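You operate a simulated robot arm through the tools that you are given. There is no shell and no other tool. Be economical: measure what you need, move in short steps, check, and stop when the job is done.

You are at the controls of a simulated robot arm. One attempt, no reset.

Task
Fetch the black spare bolt and stand it on the silver pump cover.

It is judged by the outcome, as a careful person would: the job done as asked, and still so three seconds after it is handed in. It fails if anything else is knocked over, pushed out of place, dropped, spilled or broken. A push-on lid holds only when it is set on centred and level and pressed home; a screw cap is set on level and turned clockwise until tight.

Robot
A 7-joint arm with a two-finger parallel gripper, fixed in place. Base frame: the origin is at the foot of the arm, x ahead of it, y to its left, z up; the work surface is at about z = 0. Readings come in mm, degrees, newtons and seconds.
With the tool pointing down near the work surface it reaches from about 240 to 620 mm from the base axis. Its first joint turns from -66.0 to 66.0 degrees. Payload 2.6 kg.
The TCP is the grasp point between the finger pads, 30 mm short of the fingertips. In the tool frame z runs along the fingers and y along their closing line. Largest opening 94 mm; finger width 28, thickness 10; the body of the gripper, 50 by 96 mm, starts 55 mm behind the TCP.
Orientation is that of the tool frame in the base frame, as [roll, pitch, yaw] about the fixed x, y, z axes, in that order (R = Rz(yaw) Ry(pitch) Rx(roll)). With the fingers straight down and closing along the base's y, the tool's x points along the base's -x, its y along +y and its z along -z.

Tools
- The arm moves only by the tool step_arm. Its argument "series" is a list of rows, each an object (a shift or turn left out is 0, a gripper value left out holds the last) with "slide": the shift along the tool's x, y, z in mm, a list of three; "rot": the turn, a rotation vector about the tool's x, y, z in degrees, a list of three; "jaw": the closure in counts, from 0 (fully open) to 255 (shut). In form: [{"slide": [tx, ty, tz], "rot": [rx, ry, rz], "jaw": jaw}, ...]. A call has 1 to 12 rows; each row shifts and turns the commanded pose from where the row before left it, along the tool's axes as they then stand. A row lasts 0.2 s, in which the tool goes at most 50 mm and 8.6 degrees; a call with a longer step from one row to the next is refused whole, and so is a gripper value outside its range. A pose out of reach is approached as far as the arm can. The call stops where the force on the tool passes 40 N (or 10 N more than at its start, if that is more) or the arm is blocked; 0.2 s more then pass. Each finger travels about 72 mm/s and halts on what it meets, pressing with about 41 N; the grip force reading is that of the motor and also rises with nothing between the fingers. The clock runs only during rows and for 0.2 s after the last one: add rows that do not move to give the fingers time. The reply holds the time, the measured pose of the TCP, the force on the tool along the base axes, the opening and the grip force, in the units named above and with some noise.
- Cameras (640 x 400 px; columns grow to the right, rows downward): "scene" is fixed at [51.3, 450.3, 560.8]; the picture's right is [-0.74, -0.67, 0.00], its down [-0.40, 0.44, -0.81] and it looks along [0.54, -0.60, -0.59] (base axes); focal length 324 px, centre (320, 200). "wrist" rides on the gripper at [76, 14, -103] in the tool frame; the picture's right is [-0.18, 0.98, 0.00], its down [-0.75, -0.14, -0.64] and it looks along [-0.63, -0.12, 0.77] (tool axes); focal length 243 px, centre (320, 200). There is no depth. A picture from a camera that has moved, and an enlarged one, comes with that camera's place and axes in the base frame and with its lens. The place of the scene camera against the robot may be out by one fixed shift of up to 25 mm in any direction.
- snapshot(camera): a new picture of that camera. It takes no simulated time.
- zoom(camera, box): a new picture of the part [left, top, right, bottom] of that camera's present view, enlarged. It takes no simulated time.
- hand_in(): hands the job in; it is judged then, once.

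Go step by step. Nothing tells you positions but the pictures and the camera data: compare them with the known pose of the tool, close in by small moves and look again before you grip or let go. The budget is 90 turns and 38 pictures, counting those below and the enlarged ones. Unless the task says otherwise, let go and move clear before handing in, and close with one line.

The tools are called after "Emit:" as name(argument=value, ...) on one line, values as JSON. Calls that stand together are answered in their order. step_arm: Moves the arm, as the interface text tells. Its arguments: {"type":"object","properties":{"series":{"type":"array","items":{"type":"object","properties":{"slide":{"type":"array","items":{"type":"number"}},"rot":{"type":"array","items":{"type":"number"}},"jaw":{"type":"number"}}}}},"required":["series"]} The other tools are called the same way: snapshot (camera) takes a picture; zoom (camera, box) takes an enlarged picture of a part of a camera's view; hand_in () hands the job in.

At the start:

```text
clock: 0.0
position: [330.8, -17.4, 276.0]
tool_rot: [-180.0, 0.0, 179.9]
contact_force: [0.6, -0.2, -0.2]
gripper_width: 94.1
grasp_force: 0.1
```

scene: 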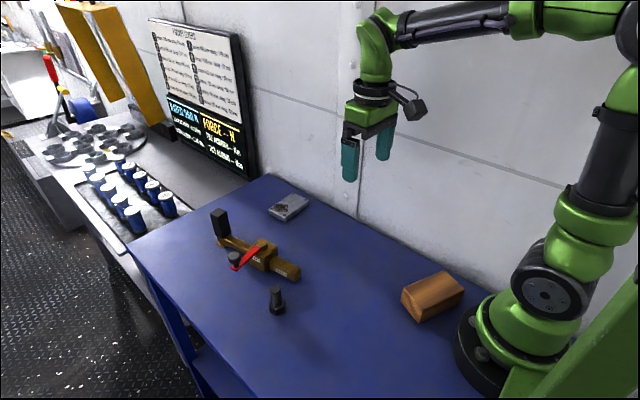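
wrist: 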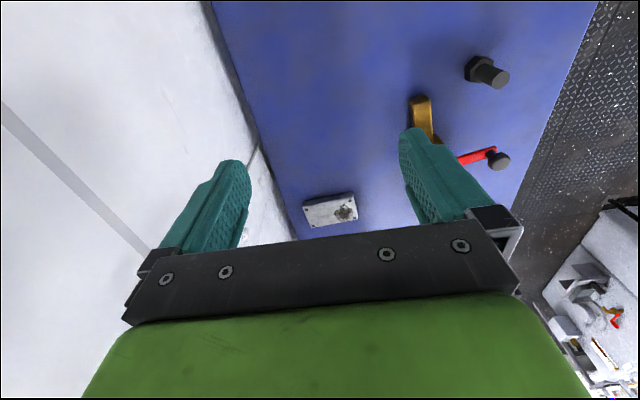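

The black bolt stands head-down at roughly (370, 194), and the silver cover lies at roughly (582, -45). I'll zoom in on both for detail.

Emit:
zoom(camera="scene", box=[200, 180, 340, 330])

Emit:
zoom(camera="wrist", box=[290, 40, 540, 240])

```text
2.67 times, centred on (270, 255) of scene
camera zoom: at [51.3, 450.3, 560.8], right [-0.74, -0.67, 0.0], down [-0.4, 0.44, -0.81], along [0.54, -0.6, -0.59], focal length 864 px, centre (453, 53)
```

zoom: 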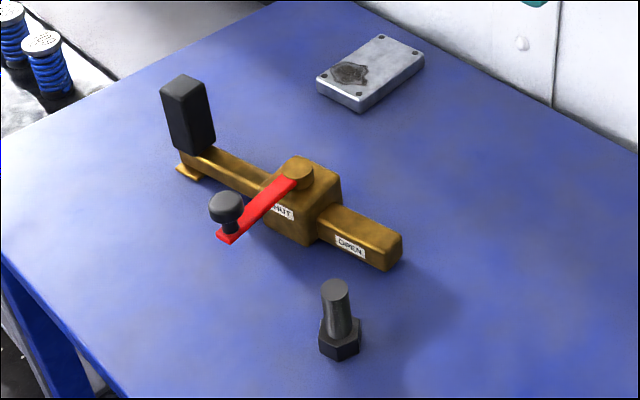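

```text
2.00 times, centred on (415, 140) of wrist
camera zoom: at [255.1, -2.1, 377.6], right [0.18, 0.98, 0.0], down [0.75, -0.14, 0.64], along [0.63, -0.12, -0.77], focal length 485 px, centre (130, 320)
```

zoom: 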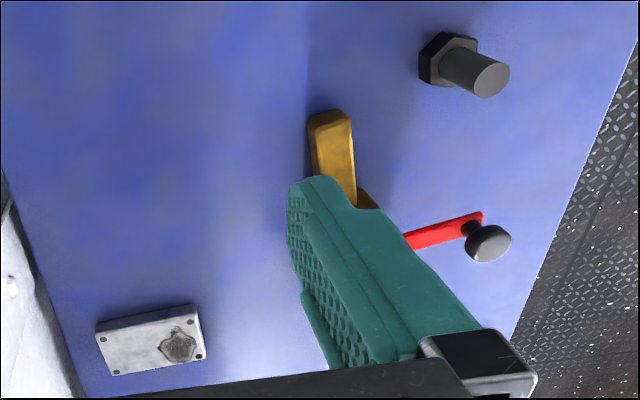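

The bolt has its hex head down and its shaft up, about 55 mm tall. The cover has a dirty patch near one end that I want to see up close. Next I'll move over the bolt at a safe height and look.

Emit:
step_arm(series=[{"slide": [-6.5, 35.2, 16]}, {"slide": [-6.5, 35.2, 16]}, {"slide": [-6.5, 35.2, 16]}, {"slide": [-6.5, 35.2, 16]}, {"slide": [-6.5, 35.2, 16]}, {"slide": [-6.5, 35.2, 16]}, {}, {}])

Emit:
snapshot(camera="wrist")

```text
clock: 1.8
position: [368.1, 196.5, 180.3]
tool_rot: [179.9, 0.0, 179.9]
contact_force: [0.3, 0.2, 0.2]
gripper_width: 94.3
grasp_force: 0.0
```

```text
33 pictures are left
camera wrist: at [293.0, 212.5, 282.0], right [0.18, 0.98, 0.0], down [0.75, -0.14, 0.64], along [0.63, -0.12, -0.77], focal length 243 px, centre (320, 200)
```

wrist: 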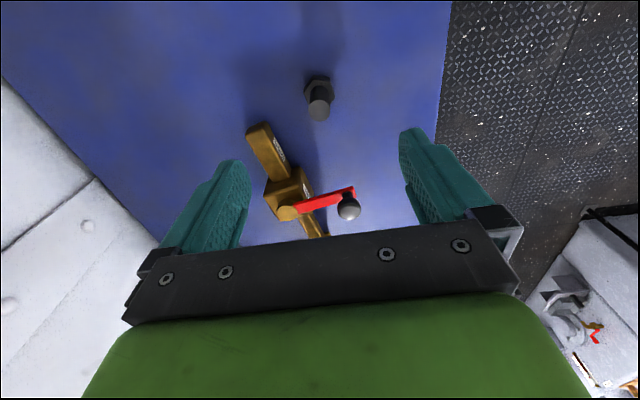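

The bolt's axis is at about (367.5, 198) and it's about 70 mm tall. I'll descend until the tips are just above its top, then look again.

Emit:
step_arm(series=[{"slide": [0, 0.5, 22]}, {"slide": [0, 0.5, 22]}, {"slide": [0, 0.5, 21]}, {}, {}])

Emit:
snapshot(camera="wrist")

Emit:
zoom(camera="scene", box=[200, 200, 360, 330])

```text
clock: 3.0
position: [368.4, 196.5, 115.2]
tool_rot: [-179.9, 0.0, 180.0]
contact_force: [-1.1, 0.4, -0.2]
gripper_width: 93.9
grasp_force: 0.0
```

```text
32 pictures are left
camera wrist: at [293.0, 212.1, 217.0], right [0.18, 0.98, 0.0], down [0.75, -0.14, 0.64], along [0.63, -0.12, -0.77], focal length 243 px, centre (320, 200)
```

wrist: 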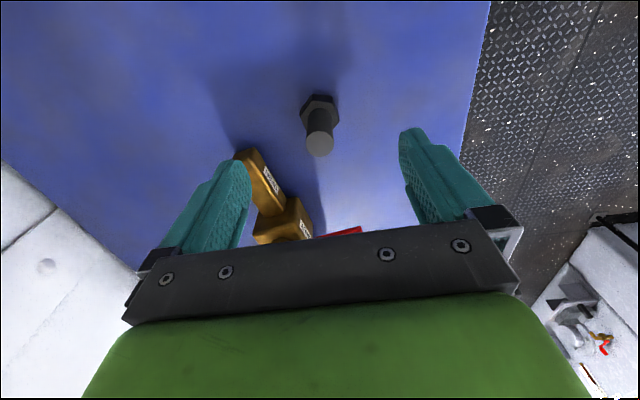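

```text
3.08 times, centred on (280, 265) of scene
camera zoom: at [51.3, 450.3, 560.8], right [-0.74, -0.67, 0.0], down [-0.4, 0.44, -0.81], along [0.54, -0.6, -0.59], focal length 997 px, centre (443, 0)
```

zoom: 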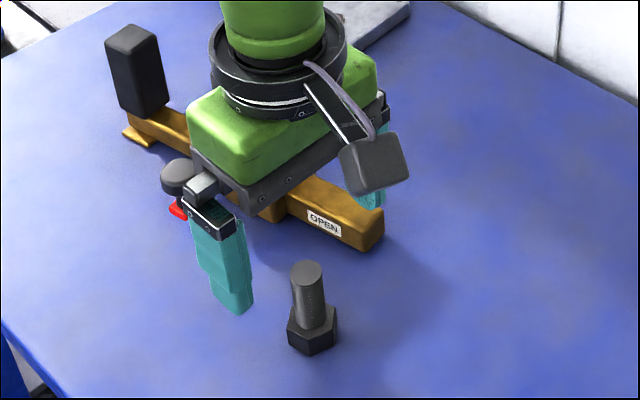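

The bolt's axis is at about (365.5, 198). I'll close the fingers partway to stay clear of the valve, correct by a couple of millimetres, and lower around the shaft above the head.

Emit:
step_arm(series=[{"slide": [2.5, 1.5, 0], "jaw": 90}, {"jaw": 90}, {"slide": [0, 0, 18]}, {"slide": [0, 0, 18]}, {"slide": [0, 0, 17]}, {}, {}])

Emit:
snapshot(camera="wrist")

Emit:
zoom(camera="scene", box=[200, 200, 360, 330])

```text
clock: 4.6
position: [366.3, 196.7, 61.6]
tool_rot: [-179.9, -0.1, -180.0]
contact_force: [-0.1, 0.3, 0.2]
gripper_width: 60.7
grasp_force: 0.0
```

```text
30 pictures are left
camera wrist: at [291.3, 212.4, 163.8], right [0.18, 0.98, 0.0], down [0.75, -0.14, 0.64], along [0.63, -0.12, -0.77], focal length 243 px, centre (320, 200)
```

wrist: 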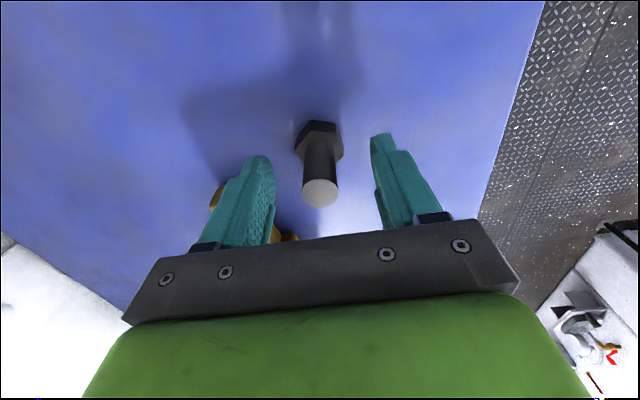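

```text
3.08 times, centred on (280, 265) of scene
camera zoom: at [51.3, 450.3, 560.8], right [-0.74, -0.67, 0.0], down [-0.4, 0.44, -0.81], along [0.54, -0.6, -0.59], focal length 997 px, centre (443, 0)
```

zoom: 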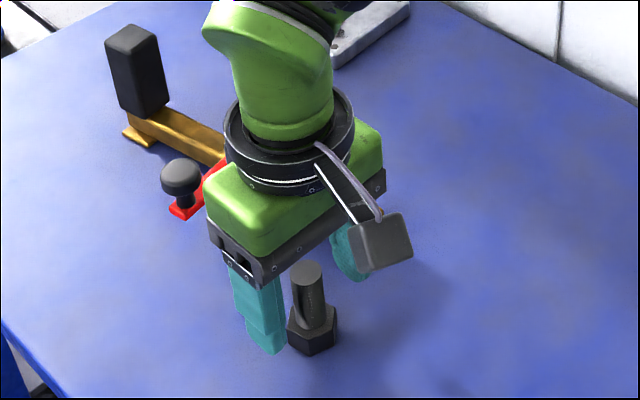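

The shaft is centred between the fingers and the tips are above the head, so I'll close on it.

Emit:
step_arm(series=[{"slide": [2, 1, 0], "jaw": 90}, {"jaw": 140}, {"jaw": 255}, {"jaw": 255}, {"jaw": 255}, {"jaw": 255}, {"jaw": 255}])

Emit:
snapshot(camera="wrist")

```text
clock: 6.2
position: [364.2, 198.0, 62.5]
tool_rot: [180.0, -0.1, 179.9]
contact_force: [-0.2, -0.9, 1.0]
gripper_width: 18.7
grasp_force: 41.2
```

```text
28 pictures are left
camera wrist: at [289.2, 212.7, 164.3], right [0.18, 0.98, 0.0], down [0.75, -0.14, 0.64], along [0.63, -0.12, -0.77], focal length 243 px, centre (320, 200)
```

wrist: 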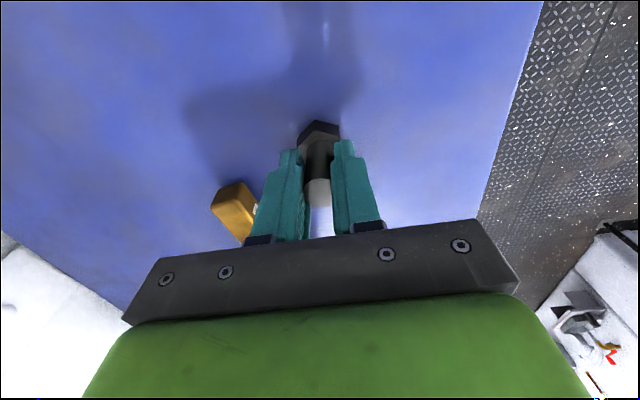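

The grip is firm at 18.7 mm, and the bolt's bottom sits 62 mm below the TCP. Next I'll lift straight up.

Emit:
step_arm(series=[{"slide": [0, 0, -10]}, {"slide": [0, 0, -25]}, {"slide": [0, 0, -30]}, {"slide": [0, 0, -30]}, {"slide": [0, 0, -30]}, {"slide": [0, 0, -30]}, {"slide": [0, 0, -15]}, {}])

Emit:
step_arm(series=[{"slide": [-11, -24, 0]}, {"slide": [-11, -24, 0]}, {"slide": [-11, -24, 0]}, {"slide": [-11, -24, 0]}, {"slide": [-11, -24, 0]}, {"slide": [-11, -24, 0]}, {"slide": [-11, -24, 0]}, {"slide": [-11, -24, 0]}, {"slide": [-11, -24, 0]}, {"slide": [-11, -24, 0]}, {}])

Emit:
snapshot(camera="wrist")

Emit:
snapshot(camera="scene")

```text
clock: 8.0
position: [364.8, 198.5, 229.9]
tool_rot: [180.0, 0.0, 180.0]
contact_force: [0.2, -0.1, -0.9]
gripper_width: 0.0
grasp_force: 32.5
```

```text
clock: 10.4
position: [475.4, -42.9, 232.6]
tool_rot: [-180.0, 0.0, 180.0]
contact_force: [0.0, 0.6, -0.9]
gripper_width: 0.0
grasp_force: 33.1
```

```text
27 pictures are left
camera wrist: at [400.0, -26.9, 334.5], right [0.18, 0.98, 0.0], down [0.75, -0.14, 0.64], along [0.63, -0.12, -0.77], focal length 243 px, centre (320, 200)
```

wrist: 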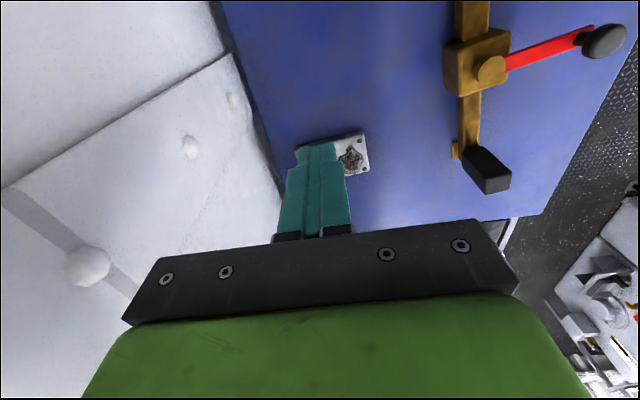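

```text
26 pictures are left
```

scene: 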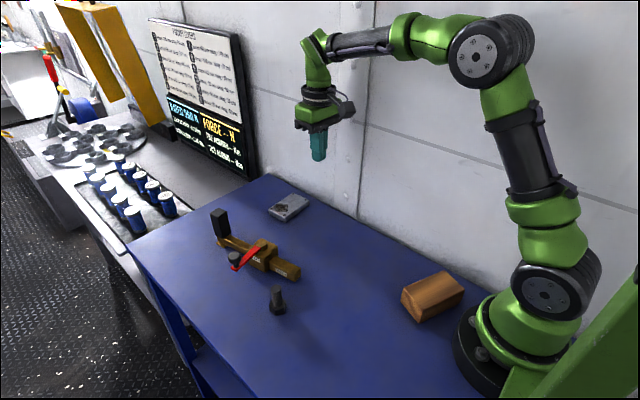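

The bolt slipped out during the lift and is still standing where it was. I'll look closely at the bolt and the cover before trying again.

Emit:
zoom(camera="scene", box=[252, 278, 302, 322])

Emit:
zoom(camera="scene", box=[260, 188, 315, 226])

```text
9.09 times, centred on (277, 300) of scene
camera zoom: at [51.3, 450.3, 560.8], right [-0.74, -0.67, 0.0], down [-0.4, 0.44, -0.81], along [0.54, -0.6, -0.59], focal length 2944 px, centre (711, -709)
```

zoom: 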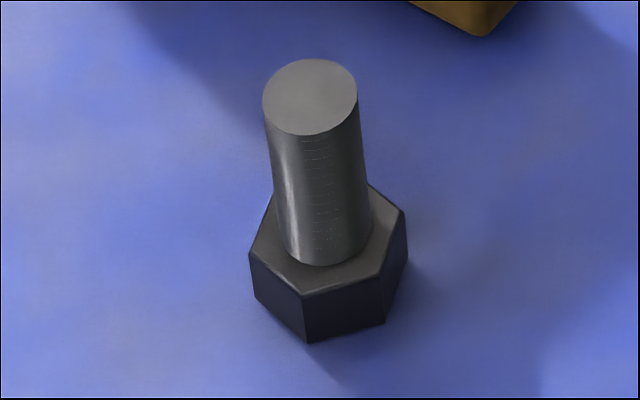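

```text
10.53 times, centred on (288, 207) of scene
camera zoom: at [51.3, 450.3, 560.8], right [-0.74, -0.67, 0.0], down [-0.4, 0.44, -0.81], along [0.54, -0.6, -0.59], focal length 3409 px, centre (662, 126)
```

zoom: 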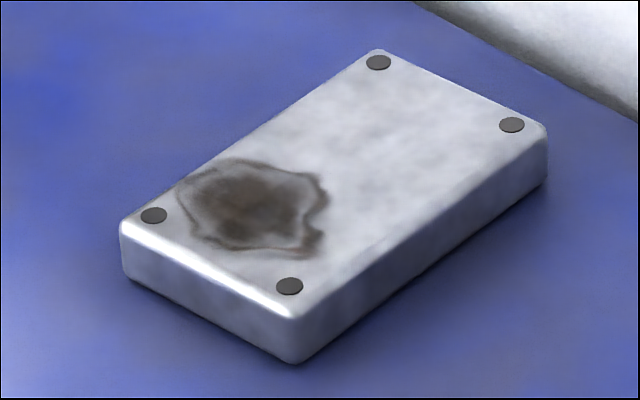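

The shaft is smooth and slippery, but the hex head is about 30 mm across flats, with two flats facing ±y, which suits this gripper. I'll go back, open, and grip it low on the head.

Emit:
step_arm(series=[{"slide": [11, 24, 0], "jaw": 60}, {"slide": [11, 24, 0]}, {"slide": [11, 24, 0]}, {"slide": [11, 24, 0]}, {"slide": [11, 24, 0]}, {"slide": [11, 24, 0]}, {"slide": [11, 24, 0]}, {"slide": [11, 24, 0]}, {"slide": [11, 24, 0]}, {"slide": [11, 24, 0]}, {}])

Emit:
step_arm(series=[{"slide": [0, 0, 30]}, {"slide": [0, 0, 30]}, {"slide": [0, 0, 30]}, {"slide": [0, 0, 23]}, {}, {}])

Emit:
snapshot(camera="wrist")

```text
clock: 12.8
position: [366.0, 199.7, 234.5]
tool_rot: [180.0, 0.0, -180.0]
contact_force: [-0.5, -0.1, 0.0]
gripper_width: 72.1
grasp_force: 0.1
```

```text
clock: 14.2
position: [366.1, 198.5, 117.0]
tool_rot: [180.0, 0.0, 180.0]
contact_force: [0.1, -0.1, 0.0]
gripper_width: 71.8
grasp_force: 0.2
```

```text
23 pictures are left
camera wrist: at [290.5, 212.8, 218.8], right [0.18, 0.98, 0.0], down [0.75, -0.14, 0.64], along [0.63, -0.12, -0.77], focal length 243 px, centre (320, 200)
```

wrist: 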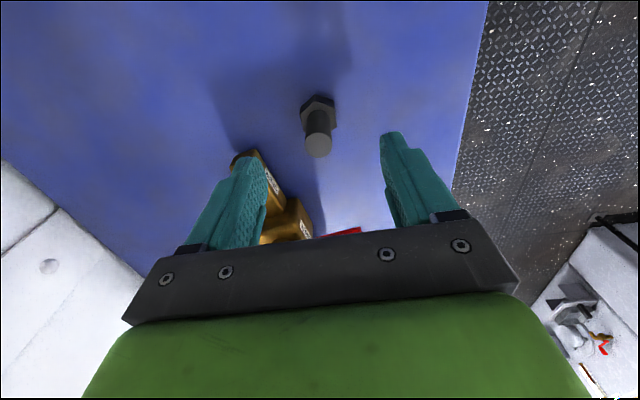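

The bolt is still centred at about (365.5, 197.5), so I'll descend until the fingertips flank the head just above the table.

Emit:
step_arm(series=[{"slide": [0, -1, 20]}, {"slide": [0, 0, 20]}, {"slide": [0, 0, 20]}, {"slide": [0, 0, 12]}, {"slide": [0, 0, 9]}, {}, {}])

Emit:
snapshot(camera="wrist")

Emit:
zoom(camera="scene", box=[240, 260, 320, 325])

```text
clock: 15.8
position: [365.1, 196.7, 37.6]
tool_rot: [-179.9, 0.0, -179.9]
contact_force: [0.0, -0.4, 0.1]
gripper_width: 71.8
grasp_force: 0.1
```

```text
22 pictures are left
camera wrist: at [290.2, 211.7, 139.7], right [0.18, 0.98, 0.0], down [0.75, -0.14, 0.64], along [0.63, -0.12, -0.77], focal length 243 px, centre (320, 200)
```

wrist: 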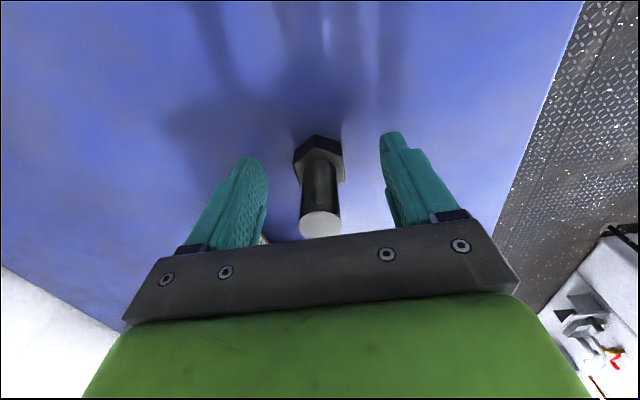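

```text
6.15 times, centred on (280, 292) of scene
camera zoom: at [51.3, 450.3, 560.8], right [-0.74, -0.67, 0.0], down [-0.4, 0.44, -0.81], along [0.54, -0.6, -0.59], focal length 1993 px, centre (566, -369)
```

zoom: 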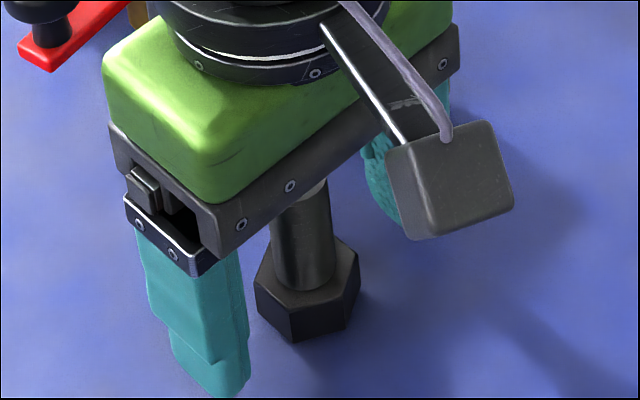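

The tips are about 7 mm up, with the head between them. I'll lower 3 mm and close on the head flats.

Emit:
step_arm(series=[{"slide": [0, 1, 3], "jaw": 60}, {"jaw": 130}, {"jaw": 255}, {"jaw": 255}, {"jaw": 255}, {"jaw": 255}, {"jaw": 255}, {"jaw": 255}])

Emit:
step_arm(series=[{"slide": [0, 0, -2]}, {"slide": [0, 0, -3]}, {"slide": [0, 0, -5]}, {"slide": [0, 0, -5]}, {"slide": [0, 0, -5]}, {}])

Emit:
zoom(camera="scene", box=[240, 260, 320, 325])

```text
clock: 17.6
position: [364.8, 196.1, 35.8]
tool_rot: [180.0, -0.1, -180.0]
contact_force: [-0.3, 0.5, 0.8]
gripper_width: 30.9
grasp_force: 40.7
```

```text
clock: 19.0
position: [364.5, 197.4, 55.7]
tool_rot: [-180.0, 0.1, 179.9]
contact_force: [-0.3, -0.3, -2.6]
gripper_width: 31.3
grasp_force: 41.4
```

```text
6.15 times, centred on (280, 292) of scene
camera zoom: at [51.3, 450.4, 560.8], right [-0.74, -0.67, 0.0], down [-0.4, 0.44, -0.81], along [0.54, -0.6, -0.59], focal length 1993 px, centre (566, -369)
```

zoom: 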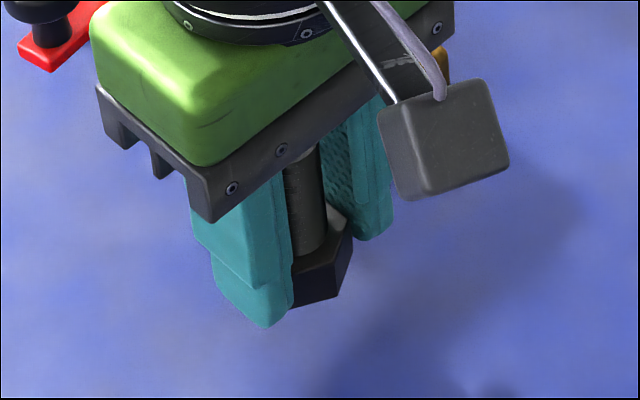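

The head is held this time, with about 2.6 N of weight showing. I'll lift gently and check.

Emit:
step_arm(series=[{"slide": [0, 0, -8]}, {"slide": [0, 0, -14]}, {"slide": [0, 0, -18]}, {"slide": [0, 0, -20]}, {"slide": [0, 0, -20]}, {"slide": [0, 0, -20]}, {"slide": [0, 0, -20]}, {"slide": [0, 0, -18]}, {"slide": [0, 0, -12]}, {"slide": [0, 0, -5]}, {}])

Emit:
step_arm(series=[{"slide": [-4, -8, 0]}, {"slide": [-8, -16, 0]}, {"slide": [-11, -22, 0]}, {"slide": [-12, -24, 0]}, {"slide": [-12, -26, 0]}, {"slide": [-12, -26, 0]}, {"slide": [-12, -26, 0]}, {"slide": [-12, -26, 0]}, {"slide": [-12, -26, 0]}, {"slide": [-10, -20, 0]}, {"slide": [-5, -12, 0]}, {}])

Emit:
snapshot(camera="wrist")

Emit:
snapshot(camera="scene")

```text
clock: 21.4
position: [364.4, 199.8, 210.9]
tool_rot: [180.0, 0.0, 180.0]
contact_force: [-0.3, -1.0, -2.2]
gripper_width: 31.1
grasp_force: 41.3
```

```text
clock: 24.0
position: [474.1, -34.0, 209.3]
tool_rot: [-180.0, 0.0, 180.0]
contact_force: [0.0, 0.1, -2.3]
gripper_width: 31.3
grasp_force: 41.4
```

```text
19 pictures are left
camera wrist: at [399.3, -18.5, 310.4], right [0.18, 0.98, 0.0], down [0.75, -0.14, 0.64], along [0.63, -0.12, -0.77], focal length 243 px, centre (320, 200)
```

wrist: 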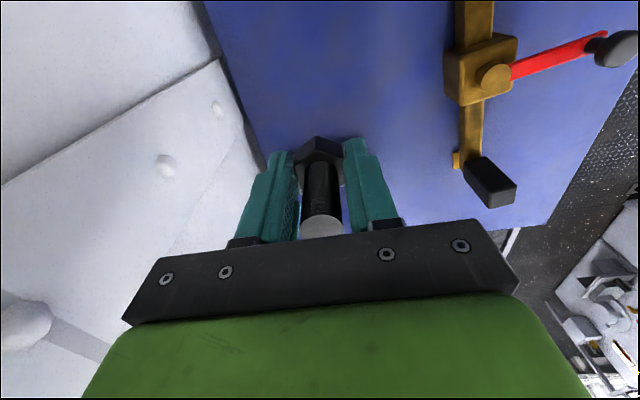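

```text
18 pictures are left
```

scene: 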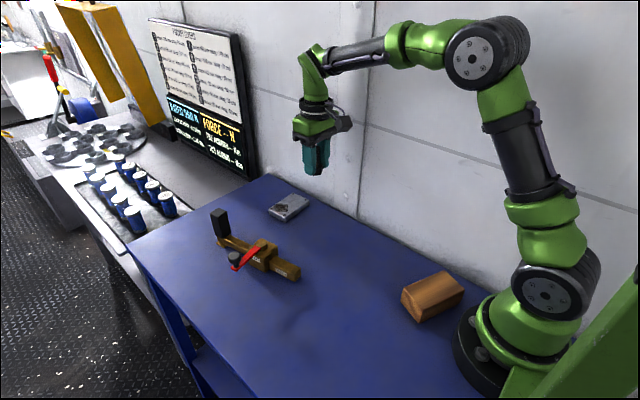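

The bolt is still held. From both cameras the cover centre is about (589, -43), its top is at roughly z = 15, and the clean half is around (591, -63). I'll move above that and lower partway.

Emit:
step_arm(series=[{"slide": [-8, -2, 0]}, {"slide": [-16, -4, 0]}, {"slide": [-20, -5, 0]}, {"slide": [-20, -5, 0]}, {"slide": [-20, -5, 0]}, {"slide": [-18, -4, 0]}, {"slide": [-10, -2, 0]}, {"slide": [-4, -1, 0]}, {}])

Emit:
step_arm(series=[{"slide": [0, 0, 10]}, {"slide": [0, 0, 20]}, {"slide": [0, 0, 25]}, {"slide": [0, 0, 25]}, {"slide": [0, 0, 20]}, {"slide": [0, 0, 10]}, {}])

Emit:
zoom(camera="scene", box=[245, 150, 345, 230])

Emit:
snapshot(camera="wrist")

```text
clock: 26.0
position: [588.2, -60.2, 210.3]
tool_rot: [180.0, 0.0, 180.0]
contact_force: [-0.8, 0.4, -1.2]
gripper_width: 31.3
grasp_force: 41.2
out of reach, approached as far as the arm can: row 8
```

```text
clock: 27.6
position: [588.1, -59.0, 98.8]
tool_rot: [180.0, -0.1, 179.9]
contact_force: [0.3, -0.4, -1.7]
gripper_width: 31.3
grasp_force: 40.9
```

```text
5.00 times, centred on (295, 190) of scene
camera zoom: at [51.3, 450.3, 560.8], right [-0.74, -0.67, 0.0], down [-0.4, 0.44, -0.81], along [0.54, -0.6, -0.59], focal length 1620 px, centre (445, 250)
```

zoom: 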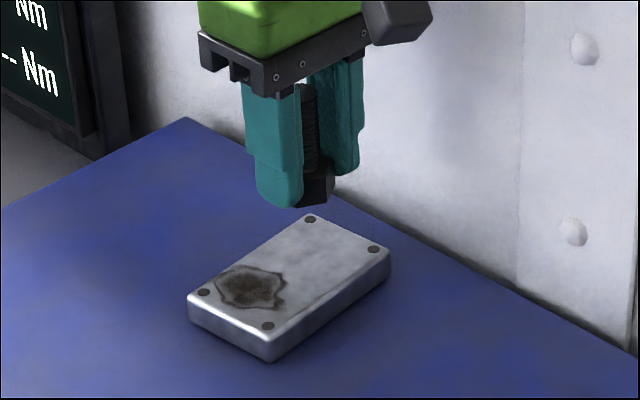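

```text
16 pictures are left
camera wrist: at [512.5, -44.5, 201.2], right [0.18, 0.98, 0.0], down [0.75, -0.14, 0.64], along [0.63, -0.12, -0.77], focal length 243 px, centre (320, 200)
```

wrist: 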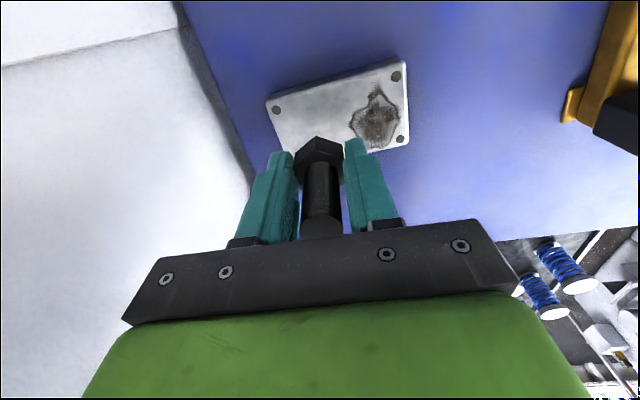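

The wrist view confirms the cover screws at x ≈ 565–620 and y ≈ -88 to 3, and the clean area is at y below about -36. I'll shift +3 in x and -3 in y, then lower to just above contact.

Emit:
step_arm(series=[{"slide": [-3, -3, 0]}, {"slide": [0, 0, 10]}, {"slide": [0, 0, 14]}, {"slide": [0, 0, 10]}, {"slide": [0, 0, 6]}, {}, {}])

Emit:
zoom(camera="scene", box=[255, 170, 330, 230])

Emit:
snapshot(camera="wrist")

```text
clock: 29.2
position: [590.6, -64.2, 58.8]
tool_rot: [180.0, 0.0, -180.0]
contact_force: [0.4, -0.2, -1.7]
gripper_width: 31.3
grasp_force: 40.9
```

```text
6.67 times, centred on (292, 200) of scene
camera zoom: at [51.3, 450.3, 560.8], right [-0.74, -0.67, 0.0], down [-0.4, 0.44, -0.81], along [0.54, -0.6, -0.59], focal length 2159 px, centre (503, 200)
```

zoom: 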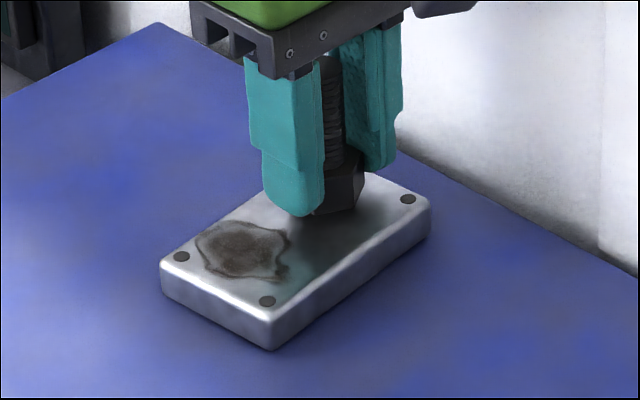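

```text
14 pictures are left
camera wrist: at [515.4, -49.9, 161.2], right [0.18, 0.98, 0.0], down [0.75, -0.14, 0.64], along [0.63, -0.12, -0.77], focal length 243 px, centre (320, 200)
```

wrist: 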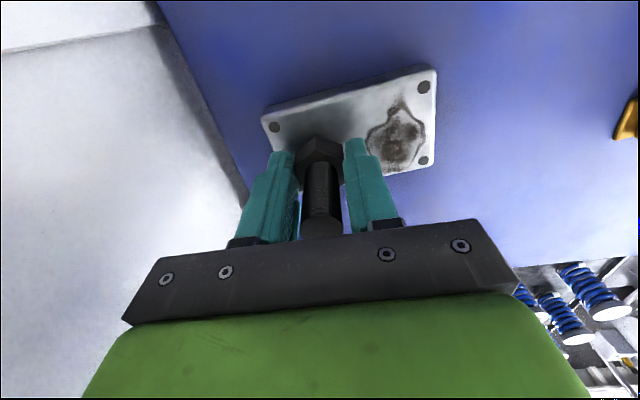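

The bolt is over the clean half and a few millimetres above it. I'll lower in 1 mm steps until the force shows contact.

Emit:
step_arm(series=[{"slide": [0, 0, 1.5]}, {"slide": [0, 0, 1.5]}, {"slide": [0, 0, 1.5]}, {"slide": [0, 0, 1]}, {}])

Emit:
zoom(camera="scene", box=[270, 180, 320, 220])

```text
clock: 30.4
position: [592.4, -63.8, 55.8]
tool_rot: [-180.0, 0.2, -180.0]
contact_force: [-2.2, 1.2, 4.5]
gripper_width: 31.3
grasp_force: 41.1
```

```text
10.00 times, centred on (295, 200) of scene
camera zoom: at [51.3, 450.3, 560.8], right [-0.74, -0.67, 0.0], down [-0.4, 0.44, -0.81], along [0.54, -0.6, -0.59], focal length 3239 px, centre (570, 200)
```

zoom: 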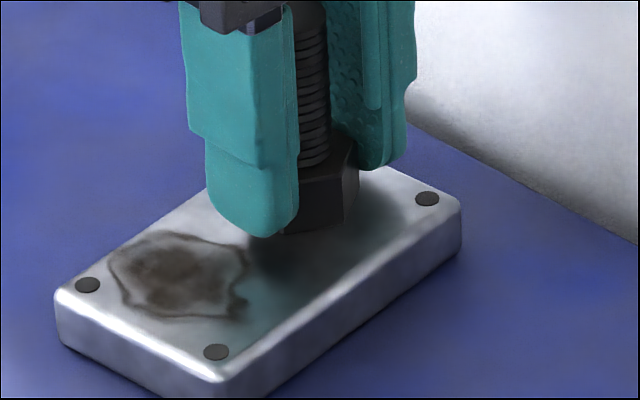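

The vertical force has risen by about 6 N, so the bolt looks to be touching. I'll nudge another 0.7 mm to confirm it is seated.

Emit:
step_arm(series=[{"slide": [0, 0, 0.7]}, {}, {}])

```text
clock: 31.2
position: [590.9, -64.1, 54.5]
tool_rot: [-180.0, 0.2, -179.9]
contact_force: [3.9, 0.6, 12.3]
gripper_width: 31.3
grasp_force: 40.9
```

It's firmly seated at about 12 N. I'll ease the preload off slightly and open the fingers.

Emit:
step_arm(series=[{"slide": [0, 0, -0.6]}, {}, {"jaw": 165}, {"jaw": 155}, {"jaw": 140}, {"jaw": 120}, {"jaw": 100}, {"jaw": 90}, {}, {}])

Emit:
snapshot(camera="wrist")

Emit:
zoom(camera="scene", box=[265, 170, 325, 220])

```text
clock: 33.4
position: [588.9, -64.3, 53.6]
tool_rot: [-180.0, 0.0, 179.9]
contact_force: [0.1, 0.8, 0.5]
gripper_width: 60.6
grasp_force: 0.1
```

```text
12 pictures are left
camera wrist: at [515.0, -48.8, 156.1], right [0.18, 0.98, 0.0], down [0.75, -0.14, 0.64], along [0.63, -0.12, -0.77], focal length 243 px, centre (320, 200)
```

wrist: 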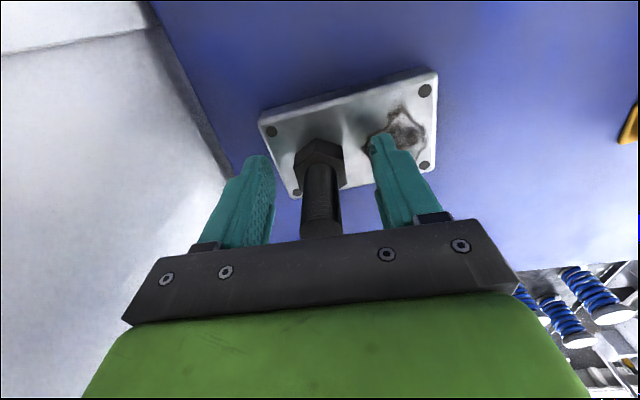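

```text
8.00 times, centred on (295, 195) of scene
camera zoom: at [51.3, 450.3, 560.8], right [-0.74, -0.67, 0.0], down [-0.4, 0.44, -0.81], along [0.54, -0.6, -0.59], focal length 2591 px, centre (520, 240)
```

zoom: 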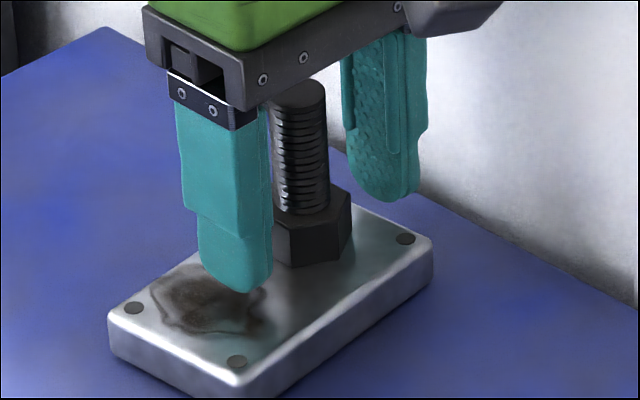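

The bolt is standing upright on the clean half and the fingers are free of it. I'll rise straight up, back away and take a last look.

Emit:
step_arm(series=[{"slide": [0, 0, -5]}, {"slide": [0, 0, -15]}, {"slide": [0, 0, -25]}, {"slide": [0, 0, -30]}, {"slide": [0, 0, -30]}, {"slide": [10, 0, -20]}, {"slide": [30, 0, 0]}, {"slide": [30, 0, 0]}, {"slide": [30, 0, 0]}, {}])

Emit:
snapshot(camera="scene")

Emit:
zoom(camera="scene", box=[255, 170, 330, 230])

```text
clock: 35.6
position: [489.9, -64.2, 178.2]
tool_rot: [-179.9, -0.1, 179.9]
contact_force: [-0.2, 0.0, -0.4]
gripper_width: 60.6
grasp_force: 0.1
```

```text
10 pictures are left
```

scene: 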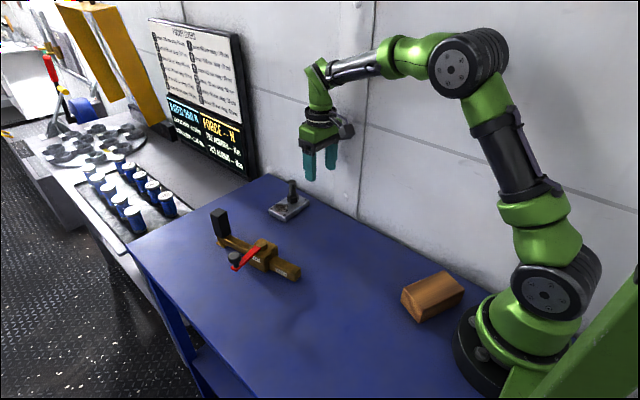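

```text
6.67 times, centred on (292, 200) of scene
camera zoom: at [51.3, 450.3, 560.8], right [-0.74, -0.67, 0.0], down [-0.4, 0.44, -0.81], along [0.54, -0.6, -0.59], focal length 2159 px, centre (503, 200)
```

zoom: 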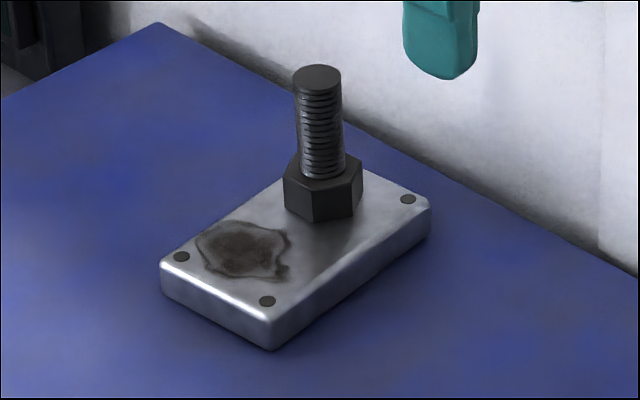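

The bolt stands upright on the cover, nothing else has moved, and the arm is clear, so I'm handing in.

Emit:
hand_in()

```text
The job is handed in.
```

The black spare bolt is standing upright on the clean half of the silver pump cover; it slipped from my first grip on the shaft without falling over, so I carried it by the head.
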